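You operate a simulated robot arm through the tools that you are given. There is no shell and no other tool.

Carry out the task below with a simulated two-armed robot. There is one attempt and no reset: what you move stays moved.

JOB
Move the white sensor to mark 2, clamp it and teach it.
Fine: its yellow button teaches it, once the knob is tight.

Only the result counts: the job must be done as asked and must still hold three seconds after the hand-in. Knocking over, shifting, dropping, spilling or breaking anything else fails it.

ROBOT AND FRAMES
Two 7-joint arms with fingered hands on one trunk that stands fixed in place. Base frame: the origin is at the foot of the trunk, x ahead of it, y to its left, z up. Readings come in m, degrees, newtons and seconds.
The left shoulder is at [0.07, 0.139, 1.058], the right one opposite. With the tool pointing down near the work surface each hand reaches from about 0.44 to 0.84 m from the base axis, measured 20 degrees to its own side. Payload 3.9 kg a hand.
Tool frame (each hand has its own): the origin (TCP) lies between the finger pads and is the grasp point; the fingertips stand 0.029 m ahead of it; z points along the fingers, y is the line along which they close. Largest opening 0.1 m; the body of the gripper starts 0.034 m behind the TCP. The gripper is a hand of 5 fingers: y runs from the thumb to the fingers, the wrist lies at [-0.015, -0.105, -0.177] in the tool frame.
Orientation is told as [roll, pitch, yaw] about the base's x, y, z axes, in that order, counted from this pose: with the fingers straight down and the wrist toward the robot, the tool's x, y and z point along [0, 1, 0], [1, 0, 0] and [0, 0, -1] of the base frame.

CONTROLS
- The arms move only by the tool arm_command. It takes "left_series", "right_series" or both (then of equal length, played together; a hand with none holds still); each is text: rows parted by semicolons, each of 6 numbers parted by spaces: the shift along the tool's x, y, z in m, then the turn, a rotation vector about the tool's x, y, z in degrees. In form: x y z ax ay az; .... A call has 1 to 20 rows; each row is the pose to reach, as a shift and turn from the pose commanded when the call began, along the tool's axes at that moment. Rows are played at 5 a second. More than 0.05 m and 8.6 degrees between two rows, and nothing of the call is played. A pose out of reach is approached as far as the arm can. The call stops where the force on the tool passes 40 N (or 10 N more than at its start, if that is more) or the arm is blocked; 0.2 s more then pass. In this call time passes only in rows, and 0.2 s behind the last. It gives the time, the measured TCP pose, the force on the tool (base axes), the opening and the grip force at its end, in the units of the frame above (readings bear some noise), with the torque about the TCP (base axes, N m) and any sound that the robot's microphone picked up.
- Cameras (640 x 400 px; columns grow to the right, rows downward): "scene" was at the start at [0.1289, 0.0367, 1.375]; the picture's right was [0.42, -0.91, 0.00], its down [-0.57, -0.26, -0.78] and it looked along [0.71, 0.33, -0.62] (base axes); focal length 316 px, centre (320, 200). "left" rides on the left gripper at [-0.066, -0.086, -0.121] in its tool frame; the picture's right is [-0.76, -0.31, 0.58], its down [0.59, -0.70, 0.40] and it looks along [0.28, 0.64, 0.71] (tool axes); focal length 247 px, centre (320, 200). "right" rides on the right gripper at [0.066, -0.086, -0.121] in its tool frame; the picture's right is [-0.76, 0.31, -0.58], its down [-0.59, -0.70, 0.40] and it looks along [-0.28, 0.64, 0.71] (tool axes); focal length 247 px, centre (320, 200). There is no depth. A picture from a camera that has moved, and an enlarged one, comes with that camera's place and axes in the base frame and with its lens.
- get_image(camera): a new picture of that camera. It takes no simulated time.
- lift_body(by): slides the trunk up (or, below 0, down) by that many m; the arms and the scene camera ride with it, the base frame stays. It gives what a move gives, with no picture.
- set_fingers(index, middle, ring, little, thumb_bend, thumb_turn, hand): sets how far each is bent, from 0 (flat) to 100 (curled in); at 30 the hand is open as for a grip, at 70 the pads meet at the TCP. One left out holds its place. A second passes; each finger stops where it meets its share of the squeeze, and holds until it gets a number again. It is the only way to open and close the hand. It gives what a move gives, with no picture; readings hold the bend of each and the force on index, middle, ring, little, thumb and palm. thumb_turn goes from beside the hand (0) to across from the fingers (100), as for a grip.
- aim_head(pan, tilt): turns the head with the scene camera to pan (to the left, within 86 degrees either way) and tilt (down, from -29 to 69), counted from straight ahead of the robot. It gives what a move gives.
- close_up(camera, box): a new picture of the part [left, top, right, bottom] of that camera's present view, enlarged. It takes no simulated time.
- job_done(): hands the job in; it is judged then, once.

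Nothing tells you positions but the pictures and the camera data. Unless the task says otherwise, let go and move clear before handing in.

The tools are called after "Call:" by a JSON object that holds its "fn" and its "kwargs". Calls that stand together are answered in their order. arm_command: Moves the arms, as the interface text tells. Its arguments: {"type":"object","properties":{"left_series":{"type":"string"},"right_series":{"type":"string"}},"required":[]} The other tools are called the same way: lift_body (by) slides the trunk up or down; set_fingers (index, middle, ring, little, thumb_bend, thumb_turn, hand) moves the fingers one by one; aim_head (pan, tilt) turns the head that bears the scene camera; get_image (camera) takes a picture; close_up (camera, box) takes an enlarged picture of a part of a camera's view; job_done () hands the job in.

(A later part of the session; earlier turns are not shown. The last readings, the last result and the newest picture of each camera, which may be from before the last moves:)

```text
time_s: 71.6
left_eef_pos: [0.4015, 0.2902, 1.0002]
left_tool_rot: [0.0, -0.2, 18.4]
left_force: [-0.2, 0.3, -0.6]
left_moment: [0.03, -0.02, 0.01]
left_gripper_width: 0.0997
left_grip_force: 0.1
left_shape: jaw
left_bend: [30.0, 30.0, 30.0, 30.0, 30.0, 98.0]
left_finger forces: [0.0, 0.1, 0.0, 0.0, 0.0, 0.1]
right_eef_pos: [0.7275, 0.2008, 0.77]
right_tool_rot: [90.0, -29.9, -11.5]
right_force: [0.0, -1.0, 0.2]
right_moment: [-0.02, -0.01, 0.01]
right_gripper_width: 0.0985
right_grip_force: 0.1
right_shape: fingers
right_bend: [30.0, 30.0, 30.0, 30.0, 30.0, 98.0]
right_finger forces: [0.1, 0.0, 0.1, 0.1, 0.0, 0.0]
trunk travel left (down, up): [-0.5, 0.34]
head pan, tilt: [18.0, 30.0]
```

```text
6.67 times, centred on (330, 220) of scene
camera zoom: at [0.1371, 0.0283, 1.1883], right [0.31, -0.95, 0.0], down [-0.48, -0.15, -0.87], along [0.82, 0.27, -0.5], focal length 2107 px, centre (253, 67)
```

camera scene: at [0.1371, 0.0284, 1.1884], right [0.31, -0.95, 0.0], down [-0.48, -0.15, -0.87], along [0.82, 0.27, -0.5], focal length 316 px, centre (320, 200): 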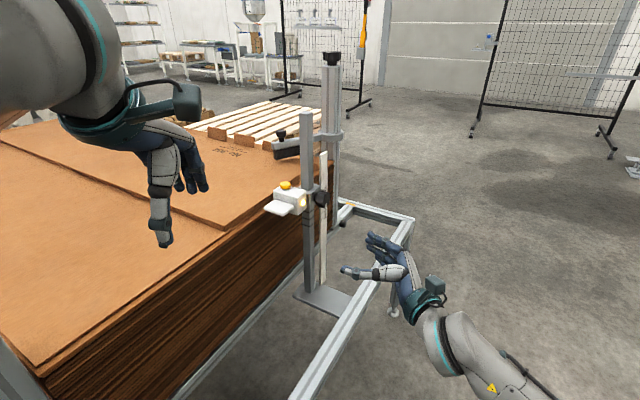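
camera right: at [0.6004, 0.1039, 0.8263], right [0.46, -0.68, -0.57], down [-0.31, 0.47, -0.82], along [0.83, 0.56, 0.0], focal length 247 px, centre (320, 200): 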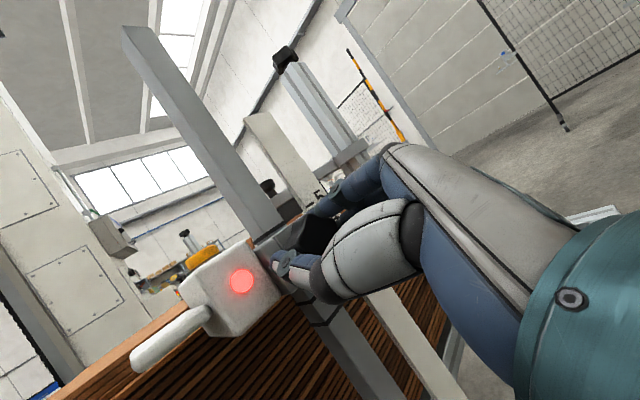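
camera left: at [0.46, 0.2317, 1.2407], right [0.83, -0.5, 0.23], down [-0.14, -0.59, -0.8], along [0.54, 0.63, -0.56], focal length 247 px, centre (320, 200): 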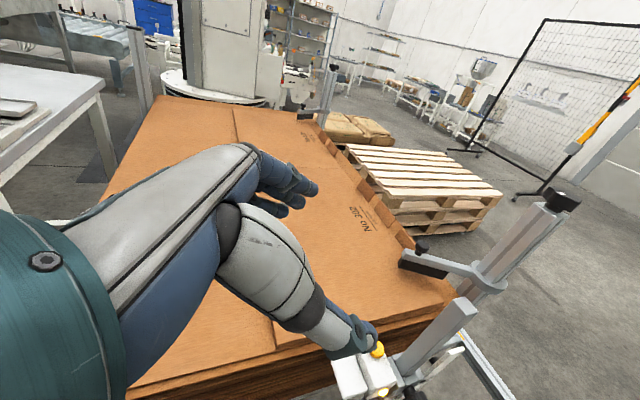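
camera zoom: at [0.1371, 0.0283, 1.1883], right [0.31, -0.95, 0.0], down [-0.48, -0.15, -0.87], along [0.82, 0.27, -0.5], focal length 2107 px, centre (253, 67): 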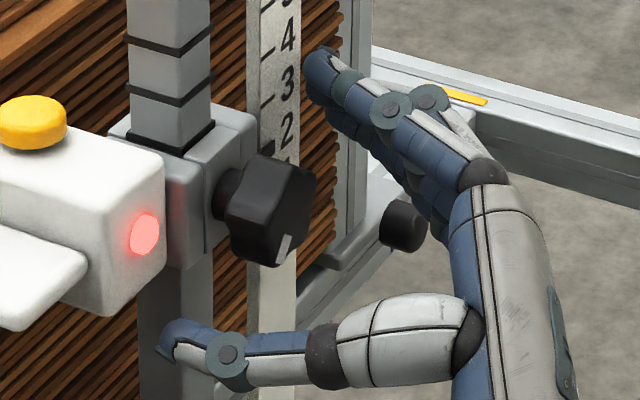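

Now centred at −30°. I'll grip again and turn clockwise to clamp.

Call:
{"fn": "set_fingers", "kwargs": {"hand": "right", "index": 85, "middle": 90, "ring": 60, "little": 48, "thumb_bend": 90}}

Call:
{"fn": "arm_command", "kwargs": {"right_series": "0 0 0 0 0 8; 0 0 0 0 0 16; 0 0 0 0 0 24; 0 0 0 0 0 32"}}

Call:
{"fn": "close_up", "kwargs": {"camera": "right", "box": [200, 160, 380, 300]}}

Call:
{"fn": "close_up", "kwargs": {"camera": "scene", "box": [290, 190, 370, 250]}}

```text
time_s: 72.6
left_eef_pos: [0.4008, 0.2914, 0.9996]
left_tool_rot: [0.0, -0.2, 18.4]
left_force: [0.3, 0.7, 0.5]
left_moment: [-0.03, 0.0, -0.02]
left_gripper_width: 0.0998
left_grip_force: 0.1
left_shape: jaw
left_bend: [30.0, 30.0, 30.0, 30.0, 30.0, 98.0]
left_finger forces: [0.1, 0.0, 0.0, 0.1, 0.1, 0.1]
right_eef_pos: [0.7279, 0.2008, 0.7669]
right_tool_rot: [89.8, -29.9, -11.4]
right_force: [0.1, 1.2, -5.7]
right_moment: [-0.08, -0.03, -0.2]
right_gripper_width: 0.026
right_grip_force: 24.0
right_shape: fingers
right_bend: [58.0, 60.0, 60.0, 48.0, 58.0, 95.0]
right_finger forces: [10.0, 15.7, 0.0, 0.1, 23.1, 0.0]
trunk travel left (down, up): [-0.5, 0.34]
head pan, tilt: [18.0, 30.0]
```

```text
time_s: 73.6
left_eef_pos: [0.4014, 0.29, 0.999]
left_tool_rot: [-0.1, -0.3, 18.4]
left_force: [0.1, 0.0, -0.5]
left_moment: [-0.03, 0.03, 0.02]
left_gripper_width: 0.0999
left_grip_force: 0.1
left_shape: jaw
left_bend: [30.0, 30.0, 30.0, 30.0, 30.0, 98.0]
left_finger forces: [0.0, 0.1, 0.0, 0.1, 0.0, 0.0]
right_eef_pos: [0.7275, 0.2022, 0.7692]
right_tool_rot: [90.0, 2.2, -11.5]
right_force: [-0.3, -0.6, -4.3]
right_moment: [-0.18, -0.06, -0.18]
right_gripper_width: 0.0257
right_grip_force: 25.8
right_shape: fingers
right_bend: [58.0, 60.0, 60.0, 48.0, 58.0, 95.0]
right_finger forces: [10.5, 18.5, 0.0, 0.0, 22.3, 0.1]
trunk travel left (down, up): [-0.5, 0.34]
head pan, tilt: [18.0, 30.0]
```

```text
2.86 times, centred on (290, 230) of right
camera zoom: at [0.6211, 0.0992, 0.8376], right [0.16, -0.62, -0.77], down [-0.63, 0.54, -0.56], along [0.76, 0.57, -0.31], focal length 706 px, centre (406, 114)
```

zoom: 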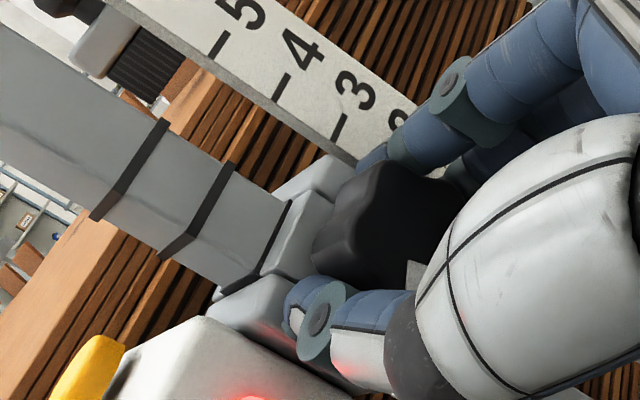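

```text
6.67 times, centred on (330, 220) of scene
camera zoom: at [0.1374, 0.0286, 1.1883], right [0.31, -0.95, 0.0], down [-0.48, -0.15, -0.87], along [0.82, 0.27, -0.5], focal length 2107 px, centre (253, 67)
```

zoom: 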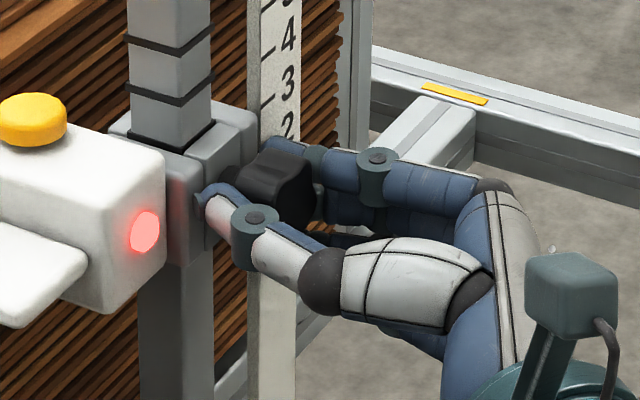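

Still turning freely, and the sensor is steady at mark 2. I'll continue clockwise.

Call:
{"fn": "arm_command", "kwargs": {"right_series": "0 0 0 0 0 8; 0 0 0 0 0 16; 0 0 0 0 0 24; 0 0 0 0 0 32"}}

Call:
{"fn": "close_up", "kwargs": {"camera": "right", "box": [200, 160, 380, 300]}}

Call:
{"fn": "close_up", "kwargs": {"camera": "scene", "box": [290, 190, 370, 250]}}

```text
time_s: 74.6
left_eef_pos: [0.3998, 0.2898, 1.0007]
left_tool_rot: [0.0, -0.3, 18.4]
left_force: [0.0, -0.4, 0.2]
left_moment: [-0.02, 0.01, 0.01]
left_gripper_width: 0.0998
left_grip_force: 0.0
left_shape: jaw
left_bend: [30.0, 30.0, 30.0, 30.0, 30.0, 98.0]
left_finger forces: [0.0, 0.0, 0.1, 0.0, 0.0, 0.0]
right_eef_pos: [0.7268, 0.2012, 0.7715]
right_tool_rot: [89.9, 31.8, -11.5]
right_force: [0.1, 1.6, 4.3]
right_moment: [-0.11, -0.35, -0.11]
right_gripper_width: 0.0259
right_grip_force: 23.9
right_shape: fingers
right_bend: [57.0, 58.0, 60.0, 48.0, 58.0, 98.0]
right_finger forces: [12.7, 12.6, 0.1, 0.0, 22.7, 0.1]
trunk travel left (down, up): [-0.5, 0.34]
head pan, tilt: [18.0, 30.0]
```

```text
2.86 times, centred on (290, 230) of right
camera zoom: at [0.6647, 0.0903, 0.872], right [-0.25, -0.54, -0.8], down [-0.81, 0.57, -0.13], along [0.53, 0.62, -0.58], focal length 706 px, centre (406, 114)
```

zoom: 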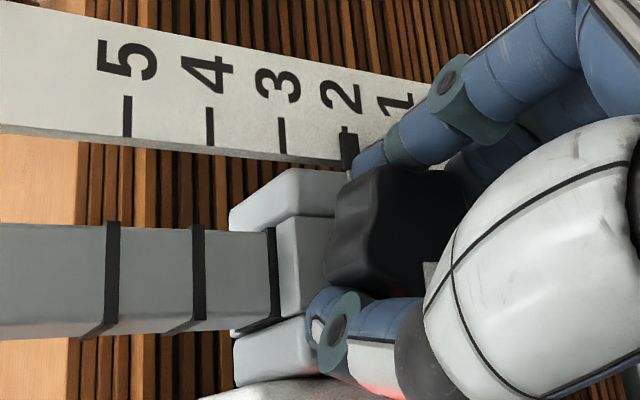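

```text
6.67 times, centred on (330, 220) of scene
camera zoom: at [0.1365, 0.0283, 1.1885], right [0.31, -0.95, 0.0], down [-0.47, -0.15, -0.87], along [0.82, 0.27, -0.5], focal length 2107 px, centre (253, 67)
```

zoom: 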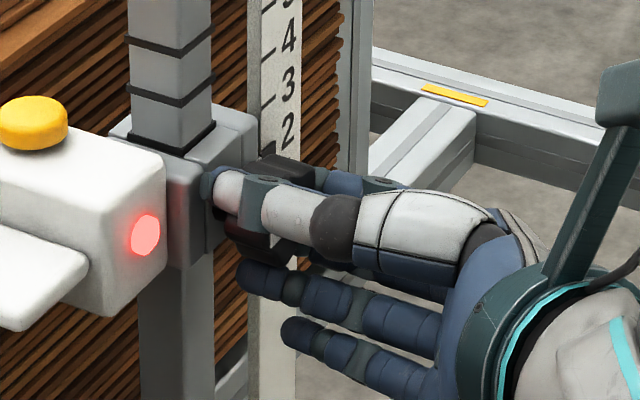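

Resistance is building (−0.35 N·m), so the clamp is starting to bite. I'll continue to about +50°.

Call:
{"fn": "arm_command", "kwargs": {"right_series": "0 0 0 0 0 6; 0 0 0 0 0 12; 0 0 0 0 0 18; 0 0 0 0 0 22"}}

Call:
{"fn": "close_up", "kwargs": {"camera": "right", "box": [200, 160, 380, 300]}}

Call:
{"fn": "close_up", "kwargs": {"camera": "scene", "box": [290, 190, 370, 250]}}

```text
time_s: 75.6
left_eef_pos: [0.4004, 0.2912, 1.0007]
left_tool_rot: [-0.1, -0.2, 18.4]
left_force: [0.2, 1.0, -0.2]
left_moment: [0.0, -0.01, 0.01]
left_gripper_width: 0.0999
left_grip_force: 0.1
left_shape: jaw
left_bend: [30.0, 30.0, 30.0, 30.0, 30.0, 98.0]
left_finger forces: [0.0, 0.0, 0.0, 0.0, 0.0, 0.0]
right_eef_pos: [0.7282, 0.1997, 0.7709]
right_tool_rot: [90.2, 55.8, -11.2]
right_force: [17.1, 8.3, 13.4]
right_moment: [-0.12, -0.93, -0.35]
right_gripper_width: 0.0265
right_grip_force: 32.5
right_shape: fingers
right_bend: [58.0, 57.0, 60.0, 48.0, 58.0, 100.0]
right_finger forces: [26.3, 15.6, 0.0, 0.0, 22.7, 0.0]
trunk travel left (down, up): [-0.5, 0.34]
head pan, tilt: [18.0, 30.0]
```

```text
2.86 times, centred on (290, 230) of right
camera zoom: at [0.7089, 0.0805, 0.8784], right [-0.56, -0.47, -0.68], down [-0.78, 0.57, 0.25], along [0.27, 0.67, -0.69], focal length 706 px, centre (406, 114)
```

zoom: 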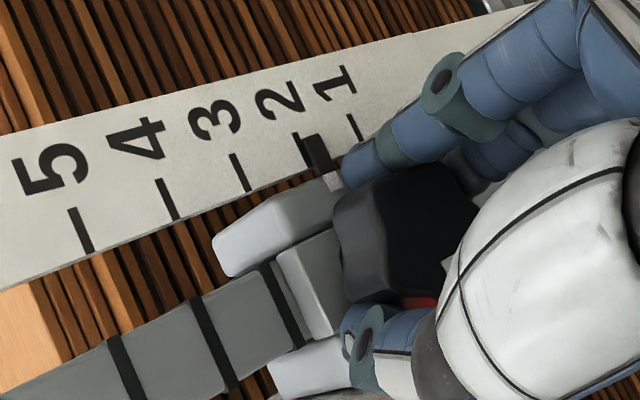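

```text
6.67 times, centred on (330, 220) of scene
camera zoom: at [0.1372, 0.0288, 1.1884], right [0.31, -0.95, 0.0], down [-0.48, -0.15, -0.87], along [0.82, 0.27, -0.5], focal length 2107 px, centre (253, 67)
```

zoom: 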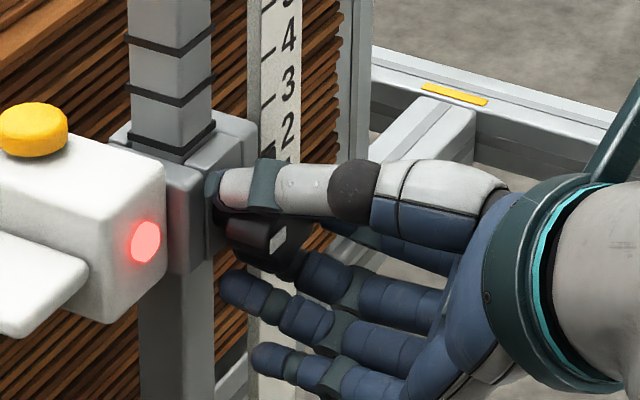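

The torque reached 0.93 N·m, but while it bit, the hand pushed down with about 13 N and the carriage crept roughly 2 mm below the tick. I'll ease the knob back, lift the carriage those 2 mm, and then retighten while compensating the push.

Call:
{"fn": "arm_command", "kwargs": {"right_series": "0 0 0 0 0 -8; 0 0 0 0 0 -16; 0 0 0 0 0 -24; 0 0 0 0 0 -32; 0 0 0 0 0 -40"}}

Call:
{"fn": "close_up", "kwargs": {"camera": "right", "box": [200, 160, 380, 300]}}

Call:
{"fn": "close_up", "kwargs": {"camera": "scene", "box": [290, 190, 370, 250]}}

```text
time_s: 76.8
left_eef_pos: [0.4004, 0.2899, 1.0004]
left_tool_rot: [-0.1, -0.1, 18.4]
left_force: [0.0, 0.5, 0.2]
left_moment: [-0.03, 0.02, 0.0]
left_gripper_width: 0.1001
left_grip_force: 0.1
left_shape: jaw
left_bend: [30.0, 30.0, 30.0, 30.0, 30.0, 98.0]
left_finger forces: [0.0, 0.0, 0.1, 0.1, 0.0, 0.1]
right_eef_pos: [0.7268, 0.2023, 0.7659]
right_tool_rot: [89.9, 16.2, -11.3]
right_force: [-15.0, -4.4, -13.3]
right_moment: [-0.28, 0.18, 0.26]
right_gripper_width: 0.0257
right_grip_force: 31.6
right_shape: fingers
right_bend: [57.0, 61.0, 60.0, 48.0, 57.0, 96.0]
right_finger forces: [10.2, 27.1, 0.1, 0.0, 25.1, 0.0]
trunk travel left (down, up): [-0.5, 0.34]
head pan, tilt: [18.0, 30.0]
```

```text
2.86 times, centred on (290, 230) of right
camera zoom: at [0.6388, 0.0962, 0.8535], right [-0.03, -0.58, -0.81], down [-0.74, 0.56, -0.37], along [0.67, 0.59, -0.45], focal length 706 px, centre (406, 114)
```

zoom: 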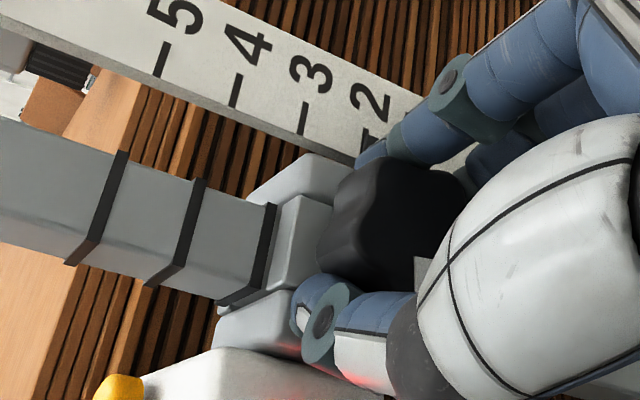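

```text
6.67 times, centred on (330, 220) of scene
camera zoom: at [0.1371, 0.0286, 1.1882], right [0.31, -0.95, 0.0], down [-0.48, -0.15, -0.87], along [0.82, 0.27, -0.5], focal length 2107 px, centre (253, 67)
```

zoom: 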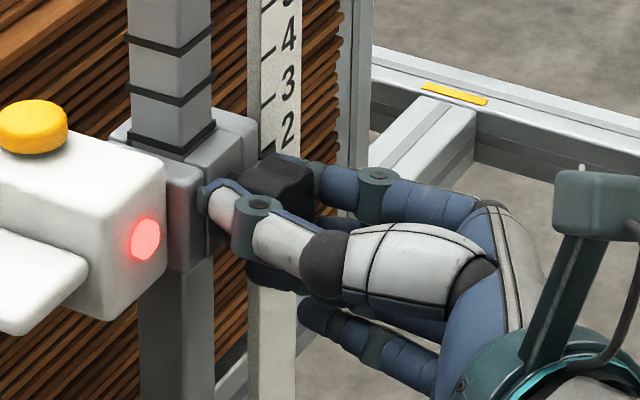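

The carriage is still lightly clamped and hasn't risen yet. I'll loosen a little further while keeping an upward bias.

Call:
{"fn": "arm_command", "kwargs": {"right_series": "0 0 0 0 0 -6; 0 0 0 0 0 -12; 0 0 0 0 0 -18; 0 0 0 0 0 -24"}}

Call:
{"fn": "close_up", "kwargs": {"camera": "scene", "box": [290, 190, 370, 250]}}

```text
time_s: 77.8
left_eef_pos: [0.3999, 0.2898, 1.0002]
left_tool_rot: [-0.2, -0.1, 18.3]
left_force: [-0.3, -0.8, 0.3]
left_moment: [0.03, 0.04, 0.01]
left_gripper_width: 0.1001
left_grip_force: 0.1
left_shape: jaw
left_bend: [30.0, 30.0, 30.0, 30.0, 30.0, 98.0]
left_finger forces: [0.1, 0.0, 0.0, 0.0, 0.0, 0.0]
right_eef_pos: [0.7274, 0.2024, 0.7671]
right_tool_rot: [89.8, -8.0, -11.4]
right_force: [-8.0, 3.4, -8.1]
right_moment: [-0.12, 0.01, 0.25]
right_gripper_width: 0.0263
right_grip_force: 25.1
right_shape: fingers
right_bend: [57.0, 62.0, 60.0, 48.0, 57.0, 95.0]
right_finger forces: [10.9, 14.8, 0.0, 0.0, 24.4, 0.0]
trunk travel left (down, up): [-0.5, 0.34]
head pan, tilt: [18.0, 30.0]
```

```text
6.67 times, centred on (330, 220) of scene
camera zoom: at [0.1373, 0.0292, 1.1884], right [0.31, -0.95, 0.0], down [-0.48, -0.16, -0.87], along [0.82, 0.27, -0.5], focal length 2107 px, centre (253, 67)
```

zoom: 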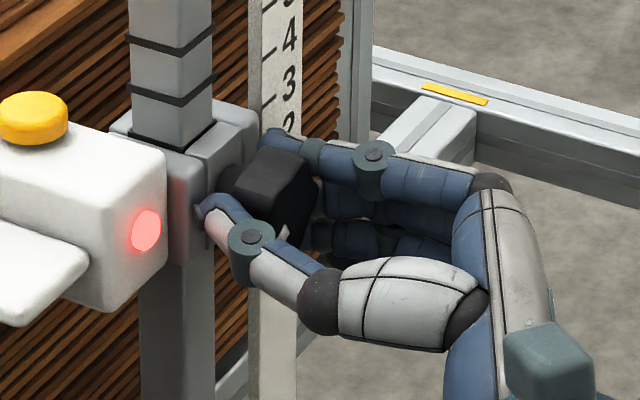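

The carriage has risen about 3 mm and is now roughly 1 mm above the target, a good place to start since tightening pushes it down a bit. I'll retighten, raising the hand slightly along the way to cancel the downward push.

Call:
{"fn": "arm_command", "kwargs": {"right_series": "0.0003 0.0002 0 0 0 8; 0.0006 0.0003 0 0 0 16; 0.0009 0.0005 0 0 0 24; 0.0012 0.0007 0 0 0 32; 0.0014 0.0008 0 0 0 40"}}

Call:
{"fn": "close_up", "kwargs": {"camera": "right", "box": [200, 160, 360, 280]}}

Call:
{"fn": "close_up", "kwargs": {"camera": "scene", "box": [290, 190, 370, 250]}}

```text
time_s: 79.0
left_eef_pos: [0.3987, 0.2898, 1.0006]
left_tool_rot: [-0.2, -0.3, 18.5]
left_force: [0.2, -0.8, 0.0]
left_moment: [-0.01, -0.03, 0.0]
left_gripper_width: 0.0999
left_grip_force: 0.1
left_shape: jaw
left_bend: [30.0, 30.0, 30.0, 30.0, 30.0, 98.0]
left_finger forces: [0.0, 0.0, 0.1, 0.1, 0.0, 0.0]
right_eef_pos: [0.7269, 0.2013, 0.7721]
right_tool_rot: [89.9, 31.9, -11.4]
right_force: [-9.9, 0.7, -1.1]
right_moment: [-0.03, -0.17, 0.21]
right_gripper_width: 0.0257
right_grip_force: 25.6
right_shape: fingers
right_bend: [57.0, 60.0, 60.0, 48.0, 57.0, 98.0]
right_finger forces: [11.9, 14.3, 0.1, 0.0, 25.6, 0.1]
trunk travel left (down, up): [-0.5, 0.34]
head pan, tilt: [18.0, 30.0]
```

```text
3.33 times, centred on (280, 220) of right
camera zoom: at [0.6647, 0.0903, 0.8732], right [-0.25, -0.54, -0.81], down [-0.81, 0.57, -0.13], along [0.53, 0.62, -0.58], focal length 823 px, centre (453, 133)
```

zoom: 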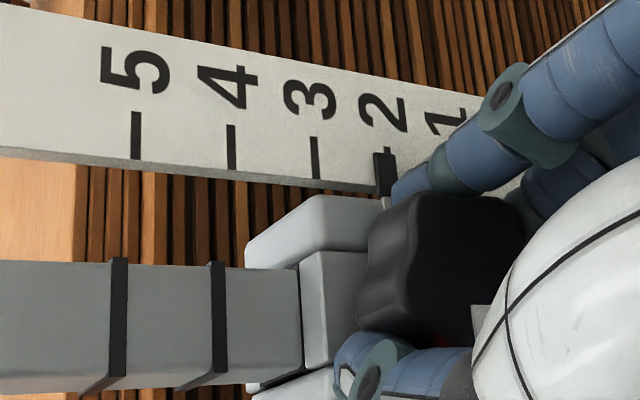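

```text
6.67 times, centred on (330, 220) of scene
camera zoom: at [0.1359, 0.0288, 1.1885], right [0.31, -0.95, 0.0], down [-0.47, -0.15, -0.87], along [0.82, 0.27, -0.5], focal length 2107 px, centre (253, 67)
```

zoom: 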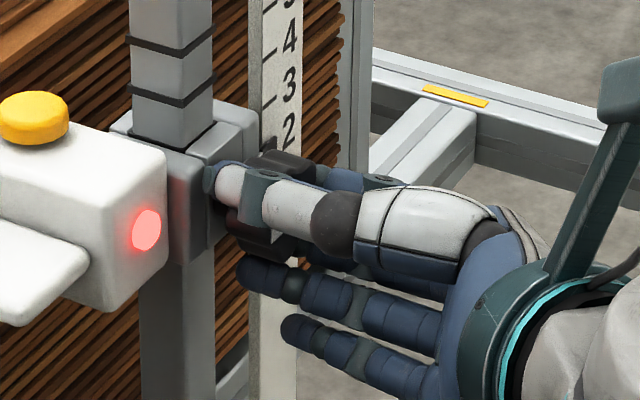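

In this view the pointer is now about 2 mm above tick 2. I'll push down 3 mm here, where the clamp is only light, and look again.

Call:
{"fn": "arm_command", "kwargs": {"right_series": "-0.0013 0.0008 0 0 0 0; -0.0025 0.0016 0 0 0 0"}}

Call:
{"fn": "close_up", "kwargs": {"camera": "right", "box": [200, 160, 360, 280]}}

Call:
{"fn": "close_up", "kwargs": {"camera": "scene", "box": [290, 190, 370, 250]}}

```text
time_s: 79.6
left_eef_pos: [0.3982, 0.2902, 1.0023]
left_tool_rot: [-0.3, -0.3, 18.5]
left_force: [0.2, -0.1, 0.6]
left_moment: [0.03, 0.0, 0.01]
left_gripper_width: 0.0998
left_grip_force: 0.1
left_shape: jaw
left_bend: [30.0, 30.0, 30.0, 30.0, 30.0, 98.0]
left_finger forces: [0.0, 0.0, 0.1, 0.0, 0.1, 0.0]
right_eef_pos: [0.727, 0.2009, 0.7693]
right_tool_rot: [90.1, 31.9, -11.3]
right_force: [-7.9, 3.0, 4.5]
right_moment: [0.04, -0.24, 0.21]
right_gripper_width: 0.0258
right_grip_force: 24.9
right_shape: fingers
right_bend: [57.0, 60.0, 60.0, 48.0, 56.0, 98.0]
right_finger forces: [12.4, 10.6, 0.0, 0.1, 25.7, 0.0]
trunk travel left (down, up): [-0.5, 0.34]
head pan, tilt: [18.0, 30.0]
```

```text
3.33 times, centred on (280, 220) of right
camera zoom: at [0.6644, 0.0901, 0.8705], right [-0.25, -0.54, -0.81], down [-0.81, 0.57, -0.13], along [0.53, 0.62, -0.58], focal length 823 px, centre (453, 133)
```

zoom: 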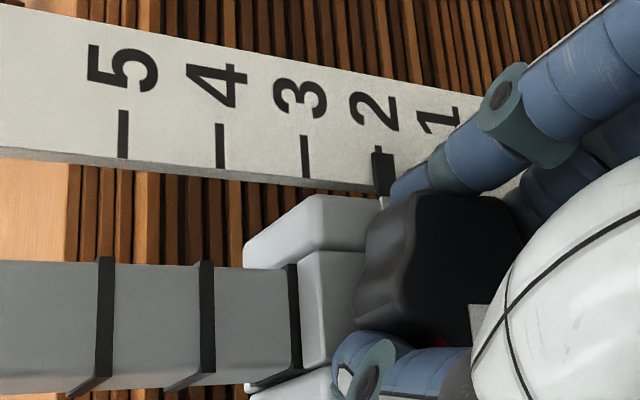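

```text
6.67 times, centred on (330, 220) of scene
camera zoom: at [0.1353, 0.0286, 1.1887], right [0.31, -0.95, 0.0], down [-0.47, -0.15, -0.87], along [0.82, 0.27, -0.5], focal length 2107 px, centre (253, 67)
```

zoom: 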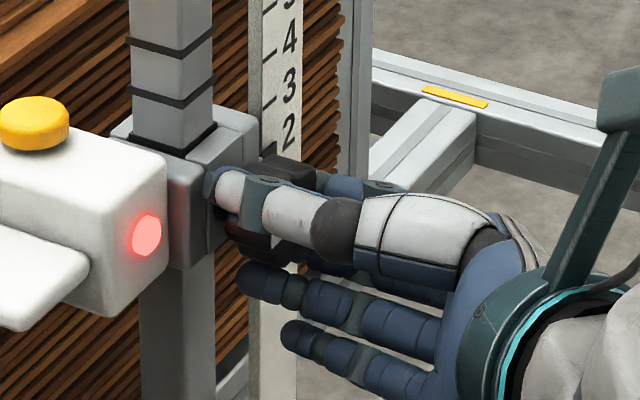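

The pointer is aligned with tick 2 again. Now I'll tighten in small steps, raising the hand a little with each step so the net vertical push stays near zero.

Call:
{"fn": "arm_command", "kwargs": {"right_series": "0.0008 -0.0003 0 0 0 4; 0.0014 -0.0005 0 0 0 8; 0.002 -0.0007 0 0 0 12"}}

Call:
{"fn": "close_up", "kwargs": {"camera": "right", "box": [200, 160, 360, 280]}}

Call:
{"fn": "close_up", "kwargs": {"camera": "scene", "box": [290, 190, 370, 250]}}

```text
time_s: 80.4
left_eef_pos: [0.3997, 0.2908, 1.0013]
left_tool_rot: [-0.2, -0.3, 18.3]
left_force: [0.1, -0.2, -0.1]
left_moment: [0.01, -0.02, -0.02]
left_gripper_width: 0.0999
left_grip_force: 0.0
left_shape: jaw
left_bend: [30.0, 30.0, 30.0, 30.0, 30.0, 98.0]
left_finger forces: [0.0, 0.0, 0.1, 0.0, 0.1, 0.0]
right_eef_pos: [0.7287, 0.2007, 0.7706]
right_tool_rot: [90.1, 44.0, -11.5]
right_force: [-4.2, 3.6, 4.7]
right_moment: [0.0, -0.39, 0.13]
right_gripper_width: 0.026
right_grip_force: 26.4
right_shape: fingers
right_bend: [58.0, 59.0, 60.0, 48.0, 56.0, 100.0]
right_finger forces: [14.3, 13.0, 0.0, 0.1, 25.9, 0.0]
trunk travel left (down, up): [-0.5, 0.34]
head pan, tilt: [18.0, 30.0]
```

```text
3.33 times, centred on (280, 220) of right
camera zoom: at [0.6871, 0.0854, 0.8777], right [-0.41, -0.5, -0.76], down [-0.82, 0.57, 0.06], along [0.4, 0.65, -0.65], focal length 823 px, centre (453, 133)
```

zoom: 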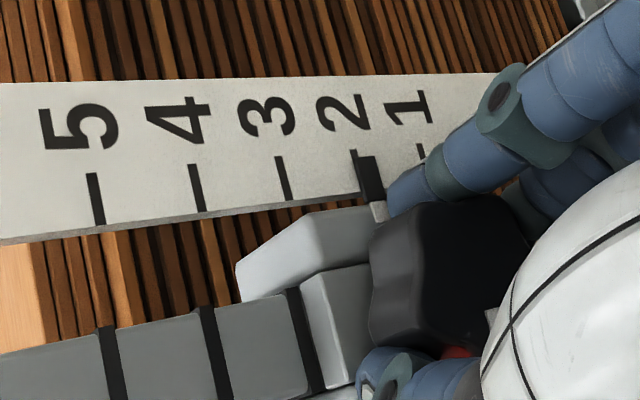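

```text
6.67 times, centred on (330, 220) of scene
camera zoom: at [0.1357, 0.0287, 1.1885], right [0.31, -0.95, 0.0], down [-0.47, -0.15, -0.87], along [0.82, 0.27, -0.5], focal length 2107 px, centre (253, 67)
```

zoom: 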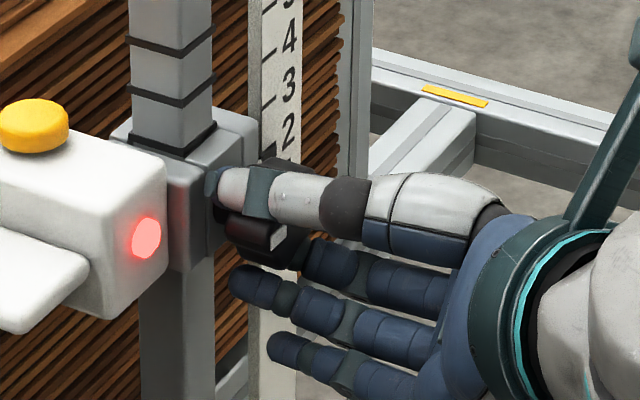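

It crept down about 1 mm again with a small downward push. I'll bias the hand upward 4 mm to bring it back and keep the push upward while tightening.

Call:
{"fn": "arm_command", "kwargs": {"right_series": "0.0014 -0.0014 0 0 0 0; 0.0029 -0.0028 0 0 0 0"}}

Call:
{"fn": "close_up", "kwargs": {"camera": "right", "box": [240, 180, 320, 240]}}

Call:
{"fn": "close_up", "kwargs": {"camera": "scene", "box": [290, 190, 370, 250]}}

```text
time_s: 81.0
left_eef_pos: [0.401, 0.2917, 0.9995]
left_tool_rot: [-0.1, -0.3, 18.5]
left_force: [0.5, -0.1, 0.1]
left_moment: [-0.03, 0.04, 0.0]
left_gripper_width: 0.0997
left_grip_force: 0.1
left_shape: jaw
left_bend: [30.0, 30.0, 30.0, 30.0, 30.0, 98.0]
left_finger forces: [0.0, 0.1, 0.0, 0.0, 0.0, 0.1]
right_eef_pos: [0.7278, 0.2004, 0.7711]
right_tool_rot: [89.7, 44.2, -11.6]
right_force: [-2.9, 2.8, -4.0]
right_moment: [-0.2, -0.3, 0.1]
right_gripper_width: 0.0259
right_grip_force: 26.2
right_shape: fingers
right_bend: [58.0, 58.0, 60.0, 48.0, 56.0, 100.0]
right_finger forces: [14.2, 15.6, 0.0, 0.0, 22.4, 0.0]
trunk travel left (down, up): [-0.5, 0.34]
head pan, tilt: [18.0, 30.0]
```

```text
6.67 times, centred on (280, 210) of right
camera zoom: at [0.6875, 0.0857, 0.8788], right [-0.41, -0.51, -0.76], down [-0.82, 0.57, 0.06], along [0.4, 0.64, -0.65], focal length 1646 px, centre (587, 133)
```

zoom: 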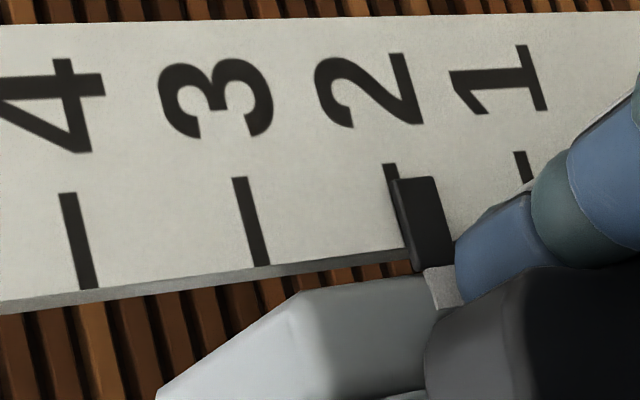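

```text
6.67 times, centred on (330, 220) of scene
camera zoom: at [0.1373, 0.0289, 1.1882], right [0.31, -0.95, 0.0], down [-0.48, -0.15, -0.87], along [0.82, 0.27, -0.5], focal length 2107 px, centre (253, 67)
```

zoom: 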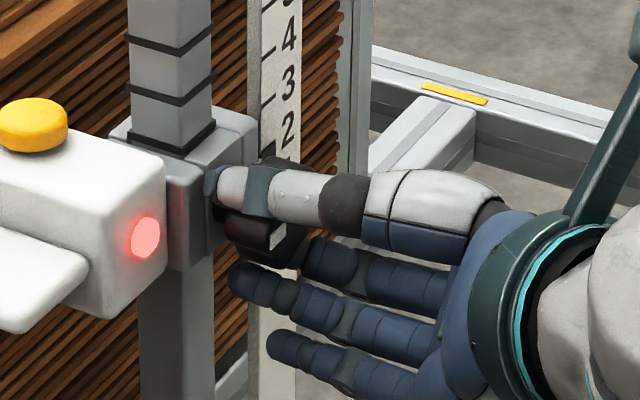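

The pointer is now within about half a millimetre of tick 2, allowing for parallax, with a small upward push from the hand. I'll keep tightening with a continued upward bias.

Call:
{"fn": "arm_command", "kwargs": {"right_series": "0.0012 -0.0011 0 0 0 4; 0.0022 -0.0021 0 0 0 8; 0.0029 -0.0028 0 0 0 12"}}

Call:
{"fn": "close_up", "kwargs": {"camera": "right", "box": [240, 180, 320, 240]}}

Call:
{"fn": "close_up", "kwargs": {"camera": "scene", "box": [290, 190, 370, 250]}}

```text
time_s: 81.8
left_eef_pos: [0.4009, 0.2905, 1.0002]
left_tool_rot: [-0.1, -0.1, 18.4]
left_force: [0.9, -0.4, -0.2]
left_moment: [0.01, 0.0, 0.01]
left_gripper_width: 0.1
left_grip_force: 0.0
left_shape: jaw
left_bend: [30.0, 30.0, 30.0, 30.0, 30.0, 98.0]
left_finger forces: [0.0, 0.0, 0.1, 0.0, 0.0, 0.1]
right_eef_pos: [0.7302, 0.2004, 0.7756]
right_tool_rot: [90.0, 56.0, -11.6]
right_force: [0.1, -0.2, -7.4]
right_moment: [-0.51, -0.44, -0.16]
right_gripper_width: 0.0261
right_grip_force: 31.5
right_shape: fingers
right_bend: [58.0, 56.0, 60.0, 48.0, 57.0, 100.0]
right_finger forces: [16.3, 24.7, 0.0, 0.1, 22.4, 0.0]
trunk travel left (down, up): [-0.5, 0.34]
head pan, tilt: [18.0, 30.0]
```

```text
6.67 times, centred on (280, 210) of right
camera zoom: at [0.711, 0.0807, 0.8847], right [-0.56, -0.47, -0.68], down [-0.78, 0.57, 0.25], along [0.26, 0.67, -0.69], focal length 1646 px, centre (587, 133)
```

zoom: 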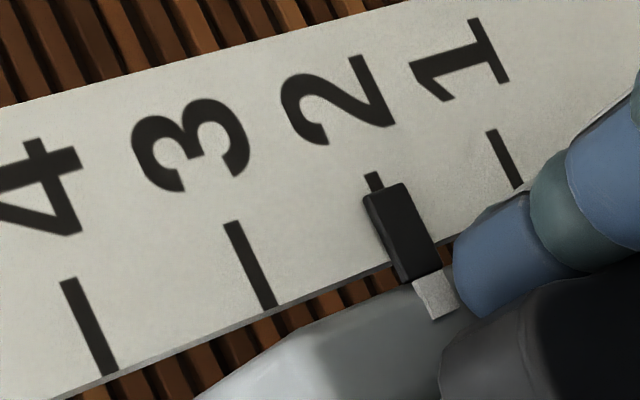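

```text
6.67 times, centred on (330, 220) of scene
camera zoom: at [0.1381, 0.0287, 1.1882], right [0.31, -0.95, 0.0], down [-0.48, -0.15, -0.87], along [0.82, 0.27, -0.5], focal length 2107 px, centre (253, 67)
```

zoom: 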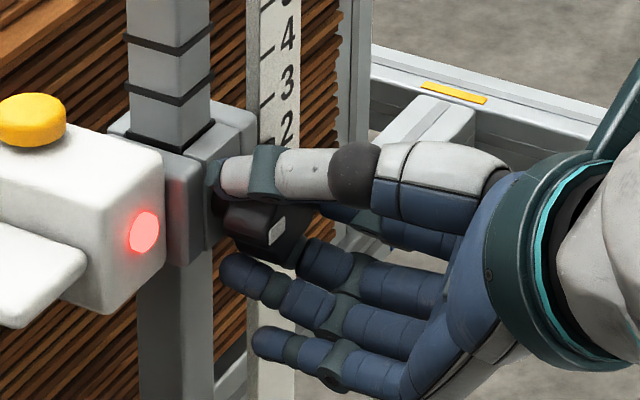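

Now it has risen about 2 mm, so the upward bias was too strong. I'll ease down 4 mm in command and check the pointer.

Call:
{"fn": "arm_command", "kwargs": {"right_series": "-0.0011 0.0017 0 0 0 0; -0.0022 0.0033 0 0 0 0"}}

Call:
{"fn": "close_up", "kwargs": {"camera": "right", "box": [240, 180, 320, 240]}}

```text
time_s: 82.4
left_eef_pos: [0.3999, 0.2904, 1.0009]
left_tool_rot: [-0.1, -0.2, 18.4]
left_force: [0.1, -0.3, -0.2]
left_moment: [0.0, 0.01, 0.0]
left_gripper_width: 0.0997
left_grip_force: 0.1
left_shape: jaw
left_bend: [30.0, 30.0, 30.0, 30.0, 30.0, 98.0]
left_finger forces: [0.0, 0.0, 0.0, 0.0, 0.1, 0.0]
right_eef_pos: [0.7299, 0.2009, 0.7759]
right_tool_rot: [90.3, 56.0, -11.3]
right_force: [3.6, -2.7, 1.7]
right_moment: [-0.38, -0.46, -0.2]
right_gripper_width: 0.026
right_grip_force: 31.0
right_shape: fingers
right_bend: [58.0, 56.0, 60.0, 48.0, 57.0, 100.0]
right_finger forces: [18.4, 21.0, 0.0, 0.0, 23.3, 0.0]
trunk travel left (down, up): [-0.5, 0.34]
head pan, tilt: [18.0, 30.0]
```

```text
6.67 times, centred on (280, 210) of right
camera zoom: at [0.7102, 0.0805, 0.8831], right [-0.56, -0.47, -0.68], down [-0.78, 0.57, 0.25], along [0.27, 0.68, -0.69], focal length 1646 px, centre (587, 133)
```

zoom: 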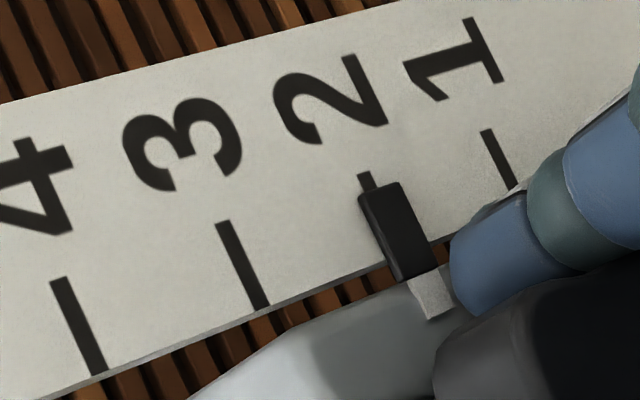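

It's now within about 1 mm of the tick and lightly clamped. I'll release here, look without load, and then regrip lower for a strong final tightening stroke centred properly on the knob.

Call:
{"fn": "set_fingers", "kwargs": {"hand": "right", "index": 30, "middle": 30, "ring": 30, "little": 30, "thumb_bend": 30}}

Call:
{"fn": "arm_command", "kwargs": {"right_series": "0 0 -0.01 0 0 0; 0 0 -0.02 0 0 -8; 0 0 -0.03 0 0 -16; 0 0 -0.04 0 0 -24; 0 0 -0.04 0 0 -32; 0 0 -0.04 0 0 -40; 0 0 -0.04 0 0 -48; 0 0 -0.04 0 0 -56"}}

Call:
{"fn": "close_up", "kwargs": {"camera": "right", "box": [210, 190, 350, 310]}}

Call:
{"fn": "close_up", "kwargs": {"camera": "scene", "box": [290, 190, 370, 250]}}

```text
time_s: 83.4
left_eef_pos: [0.4013, 0.2901, 1.0005]
left_tool_rot: [0.0, -0.1, 18.3]
left_force: [0.0, 0.7, 0.6]
left_moment: [0.01, -0.03, -0.01]
left_gripper_width: 0.0999
left_grip_force: 0.0
left_shape: jaw
left_bend: [30.0, 30.0, 30.0, 30.0, 30.0, 98.0]
left_finger forces: [0.1, 0.0, 0.0, 0.0, 0.1, 0.0]
right_eef_pos: [0.7294, 0.2015, 0.7739]
right_tool_rot: [89.9, 55.9, -11.5]
right_force: [0.3, -0.3, -0.6]
right_moment: [0.0, 0.01, -0.04]
right_gripper_width: 0.0983
right_grip_force: 0.0
right_shape: fingers
right_bend: [30.0, 30.0, 30.0, 30.0, 30.0, 98.0]
right_finger forces: [0.0, 0.0, 0.0, 0.0, 0.0, 0.1]
trunk travel left (down, up): [-0.5, 0.34]
head pan, tilt: [18.0, 30.0]
```

```text
time_s: 85.2
left_eef_pos: [0.4007, 0.2895, 1.0006]
left_tool_rot: [0.0, -0.2, 18.5]
left_force: [0.6, -0.3, 0.6]
left_moment: [0.0, -0.02, 0.02]
left_gripper_width: 0.0999
left_grip_force: 0.0
left_shape: jaw
left_bend: [30.0, 30.0, 30.0, 30.0, 30.0, 98.0]
left_finger forces: [0.0, 0.1, 0.0, 0.0, 0.0, 0.0]
right_eef_pos: [0.722, 0.1612, 0.7736]
right_tool_rot: [90.1, 0.0, -11.6]
right_force: [0.5, 0.1, 0.4]
right_moment: [0.05, 0.02, 0.0]
right_gripper_width: 0.0985
right_grip_force: 0.1
right_shape: fingers
right_bend: [30.0, 30.0, 30.0, 30.0, 30.0, 98.0]
right_finger forces: [0.0, 0.1, 0.1, 0.0, 0.0, 0.0]
trunk travel left (down, up): [-0.5, 0.34]
head pan, tilt: [18.0, 30.0]
```

```text
3.33 times, centred on (280, 250) of right
camera zoom: at [0.6116, 0.0597, 0.8393], right [0.19, -0.63, -0.76], down [-0.61, 0.53, -0.59], along [0.77, 0.57, -0.28], focal length 823 px, centre (453, 33)
```

zoom: 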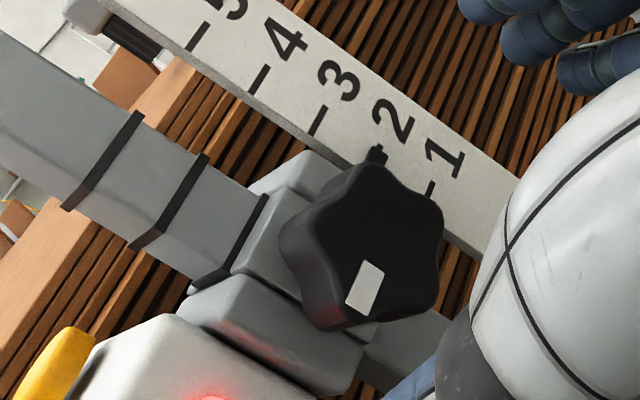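

```text
6.67 times, centred on (330, 220) of scene
camera zoom: at [0.1374, 0.0283, 1.1884], right [0.31, -0.95, 0.0], down [-0.48, -0.15, -0.87], along [0.82, 0.27, -0.5], focal length 2107 px, centre (253, 67)
```

zoom: 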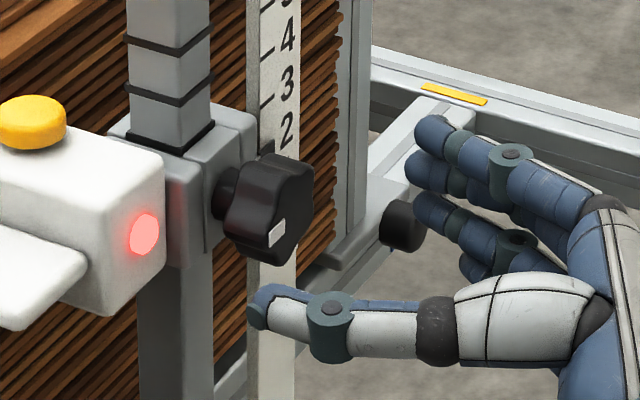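

The knob's bar is back near 199°, almost its original tight angle of about 193°. I'll zoom in on the pointer in this unloaded state.

Call:
{"fn": "close_up", "kwargs": {"camera": "right", "box": [260, 205, 330, 255]}}

```text
8.00 times, centred on (295, 230) of right
camera zoom: at [0.6116, 0.0597, 0.8393], right [0.19, -0.63, -0.76], down [-0.61, 0.53, -0.59], along [0.77, 0.57, -0.28], focal length 1976 px, centre (520, -40)
```

zoom: 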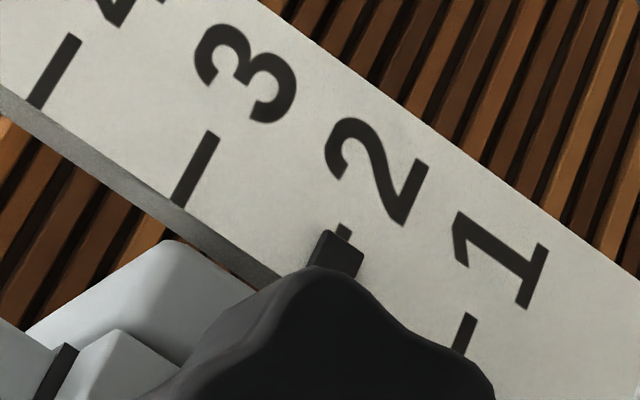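

At this angle the pointer relates to tick 2 just as it originally did to tick 5, so the height is right to within about half a millimetre. I'll go back in at +10° for a final firm tightening, rotating about the true knob centre so the carriage isn't pushed.

Call:
{"fn": "arm_command", "kwargs": {"right_series": "-0.0013 -0.0014 0.0 0 0 4; -0.0025 -0.0029 0.01 0 0 8; -0.0038 -0.0043 0.02 0 0 10; -0.0038 -0.0043 0.03 0 0 10; -0.0038 -0.0043 0.0406 0 0 10"}}

Call:
{"fn": "set_fingers", "kwargs": {"hand": "right", "index": 85, "middle": 90, "ring": 60, "little": 48, "thumb_bend": 90}}

Call:
{"fn": "close_up", "kwargs": {"camera": "scene", "box": [290, 190, 370, 250]}}

Call:
{"fn": "close_up", "kwargs": {"camera": "right", "box": [240, 180, 340, 260]}}

```text
time_s: 86.4
left_eef_pos: [0.3995, 0.2901, 1.0]
left_tool_rot: [0.0, -0.2, 18.3]
left_force: [0.2, -0.8, -0.2]
left_moment: [0.02, 0.0, 0.02]
left_gripper_width: 0.1
left_grip_force: 0.1
left_shape: jaw
left_bend: [30.0, 30.0, 30.0, 30.0, 30.0, 98.0]
left_finger forces: [0.0, 0.0, 0.0, 0.0, 0.0, 0.0]
right_eef_pos: [0.7251, 0.2034, 0.7699]
right_tool_rot: [89.9, 10.0, -11.5]
right_force: [-0.7, -0.6, 0.4]
right_moment: [0.03, -0.01, 0.01]
right_gripper_width: 0.0985
right_grip_force: 0.1
right_shape: fingers
right_bend: [30.0, 30.0, 30.0, 30.0, 30.0, 98.0]
right_finger forces: [0.0, 0.0, 0.1, 0.0, 0.0, 0.1]
trunk travel left (down, up): [-0.5, 0.34]
head pan, tilt: [18.0, 30.0]
```

```text
time_s: 87.4
left_eef_pos: [0.3997, 0.2904, 1.0003]
left_tool_rot: [-0.2, -0.2, 18.4]
left_force: [0.3, 0.1, -0.6]
left_moment: [0.04, -0.01, 0.03]
left_gripper_width: 0.0999
left_grip_force: 0.2
left_shape: jaw
left_bend: [30.0, 30.0, 30.0, 30.0, 30.0, 98.0]
left_finger forces: [0.0, 0.1, 0.1, 0.1, 0.0, 0.0]
right_eef_pos: [0.7248, 0.2008, 0.7691]
right_tool_rot: [90.0, 10.0, -11.5]
right_force: [-2.1, -2.9, -1.8]
right_moment: [-0.21, -0.08, -0.29]
right_gripper_width: 0.0262
right_grip_force: 21.0
right_shape: fingers
right_bend: [56.0, 54.0, 60.0, 48.0, 60.0, 96.0]
right_finger forces: [12.4, 11.4, 0.0, 0.0, 19.0, 0.1]
trunk travel left (down, up): [-0.5, 0.34]
head pan, tilt: [18.0, 30.0]
```

```text
6.67 times, centred on (330, 220) of scene
camera zoom: at [0.1372, 0.0281, 1.1883], right [0.31, -0.95, 0.0], down [-0.48, -0.15, -0.87], along [0.82, 0.27, -0.5], focal length 2107 px, centre (253, 67)
```

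zoom: 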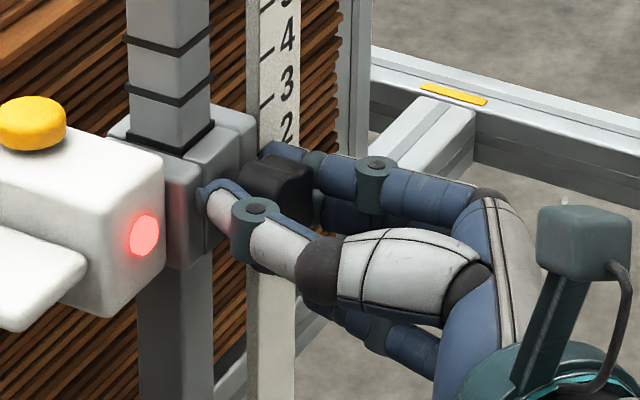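

```text
5.00 times, centred on (290, 220) of right
camera zoom: at [0.6281, 0.0979, 0.8492], right [0.05, -0.6, -0.8], down [-0.7, 0.55, -0.46], along [0.71, 0.58, -0.39], focal length 1235 px, centre (470, 100)
```

zoom: 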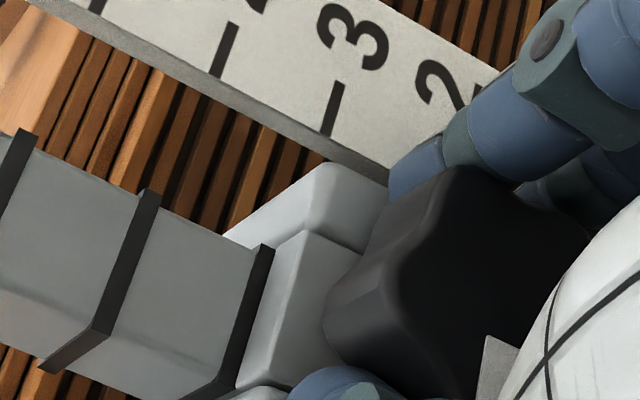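

Gripped with very little side load. Now a tightening turn of 24° about the knob's own centre.

Call:
{"fn": "arm_command", "kwargs": {"right_series": "0.0004 0 0 0 0 6; 0.0008 0 0 0 0 12; 0.0012 0 0 0 0 18; 0.0016 0 0 0 0 24"}}

Call:
{"fn": "close_up", "kwargs": {"camera": "scene", "box": [290, 190, 370, 250]}}

Call:
{"fn": "close_up", "kwargs": {"camera": "right", "box": [240, 180, 340, 260]}}

```text
time_s: 88.4
left_eef_pos: [0.3989, 0.29, 0.9994]
left_tool_rot: [-0.1, -0.3, 18.4]
left_force: [-0.5, 0.3, -0.4]
left_moment: [-0.02, 0.01, 0.03]
left_gripper_width: 0.0998
left_grip_force: 0.1
left_shape: jaw
left_bend: [30.0, 30.0, 30.0, 30.0, 30.0, 98.0]
left_finger forces: [0.1, 0.0, 0.0, 0.0, 0.1, 0.1]
right_eef_pos: [0.7251, 0.202, 0.7725]
right_tool_rot: [90.1, 34.0, -11.4]
right_force: [0.0, 0.1, 4.9]
right_moment: [-0.19, -0.27, -0.08]
right_gripper_width: 0.026
right_grip_force: 22.5
right_shape: fingers
right_bend: [55.0, 56.0, 60.0, 48.0, 60.0, 100.0]
right_finger forces: [18.6, 7.6, 0.0, 0.0, 19.2, 0.1]
trunk travel left (down, up): [-0.5, 0.34]
head pan, tilt: [18.0, 30.0]
```

```text
6.67 times, centred on (330, 220) of scene
camera zoom: at [0.1362, 0.0283, 1.1885], right [0.31, -0.95, 0.0], down [-0.47, -0.15, -0.87], along [0.82, 0.27, -0.5], focal length 2107 px, centre (253, 67)
```

zoom: 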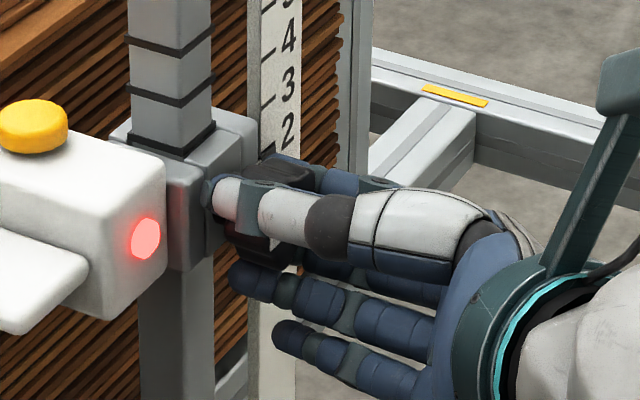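

```text
5.00 times, centred on (290, 220) of right
camera zoom: at [0.6652, 0.0905, 0.8749], right [-0.28, -0.53, -0.8], down [-0.81, 0.57, -0.09], along [0.51, 0.63, -0.59], focal length 1235 px, centre (470, 100)
```

zoom: 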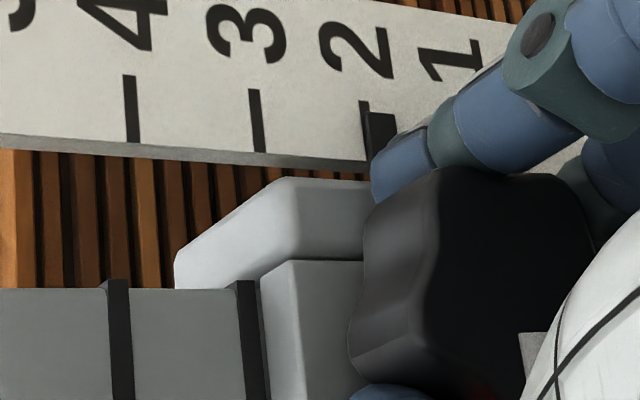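

The moment was only 0.27 N·m and the carriage slid about 2 mm low again, so it's not clamped yet. Since the hand sets the height until the clamp bites, I'll first bring it back up here.

Call:
{"fn": "arm_command", "kwargs": {"right_series": "0.0017 -0.0011 0 0 0 0; 0.0033 -0.0022 0 0 0 0; 0.0041 -0.0028 0 0 0 0"}}

Call:
{"fn": "close_up", "kwargs": {"camera": "right", "box": [240, 180, 340, 260]}}

```text
time_s: 89.2
left_eef_pos: [0.4019, 0.2891, 0.9997]
left_tool_rot: [-0.1, -0.2, 18.4]
left_force: [0.4, 0.5, 0.0]
left_moment: [0.01, 0.0, 0.02]
left_gripper_width: 0.0997
left_grip_force: 0.0
left_shape: jaw
left_bend: [30.0, 30.0, 30.0, 30.0, 30.0, 98.0]
left_finger forces: [0.0, 0.1, 0.0, 0.1, 0.0, 0.0]
right_eef_pos: [0.7241, 0.2019, 0.7743]
right_tool_rot: [89.9, 34.1, -11.5]
right_force: [-1.9, -1.4, -5.4]
right_moment: [-0.37, -0.06, -0.05]
right_gripper_width: 0.0253
right_grip_force: 22.6
right_shape: fingers
right_bend: [55.0, 55.0, 60.0, 48.0, 60.0, 100.0]
right_finger forces: [17.1, 10.9, 0.1, 0.0, 18.2, 0.0]
trunk travel left (down, up): [-0.5, 0.34]
head pan, tilt: [18.0, 30.0]
```

```text
5.00 times, centred on (290, 220) of right
camera zoom: at [0.6658, 0.0907, 0.8769], right [-0.28, -0.53, -0.8], down [-0.82, 0.57, -0.09], along [0.51, 0.62, -0.6], focal length 1235 px, centre (470, 100)
```

zoom: 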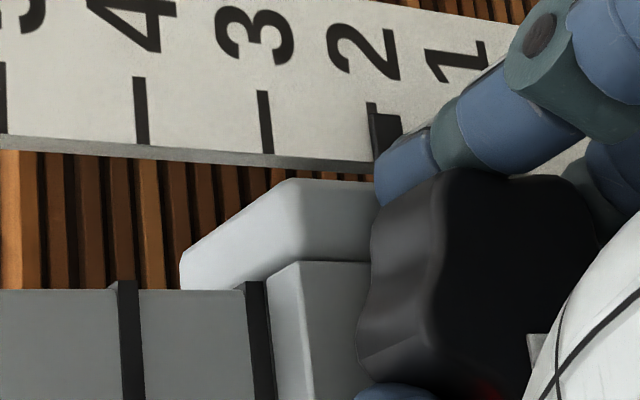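

Call:
{"fn": "arm_command", "kwargs": {"right_series": "0.0017 -0.0011 0 0 0 0; 0.0033 -0.0022 0 0 0 0"}}

Call:
{"fn": "close_up", "kwargs": {"camera": "right", "box": [240, 180, 340, 260]}}

```text
time_s: 89.8
left_eef_pos: [0.4007, 0.2902, 0.9987]
left_tool_rot: [-0.1, -0.1, 18.4]
left_force: [-0.5, 0.4, -0.3]
left_moment: [-0.03, -0.03, 0.04]
left_gripper_width: 0.0998
left_grip_force: 0.1
left_shape: jaw
left_bend: [30.0, 30.0, 30.0, 30.0, 30.0, 98.0]
left_finger forces: [0.0, 0.0, 0.0, 0.0, 0.0, 0.0]
right_eef_pos: [0.7245, 0.2029, 0.7774]
right_tool_rot: [89.9, 34.1, -11.6]
right_force: [-7.8, -5.1, -13.4]
right_moment: [-0.61, 0.29, -0.02]
right_gripper_width: 0.0248
right_grip_force: 23.0
right_shape: fingers
right_bend: [55.0, 55.0, 60.0, 48.0, 60.0, 100.0]
right_finger forces: [15.1, 13.7, 0.1, 0.0, 18.1, 0.0]
trunk travel left (down, up): [-0.5, 0.34]
head pan, tilt: [18.0, 30.0]
```

```text
5.00 times, centred on (290, 220) of right
camera zoom: at [0.6663, 0.0907, 0.8806], right [-0.28, -0.53, -0.8], down [-0.82, 0.57, -0.09], along [0.51, 0.62, -0.6], focal length 1235 px, centre (470, 100)
```

zoom: 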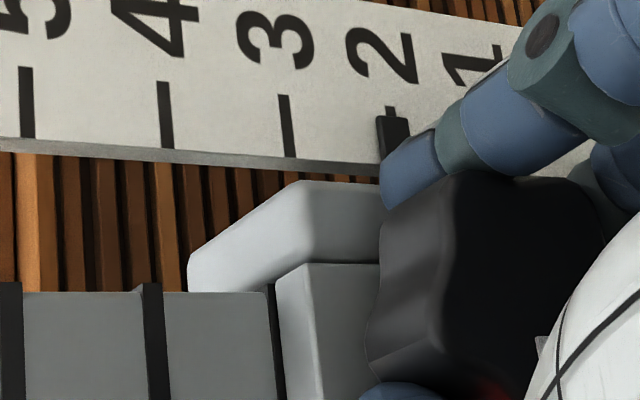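

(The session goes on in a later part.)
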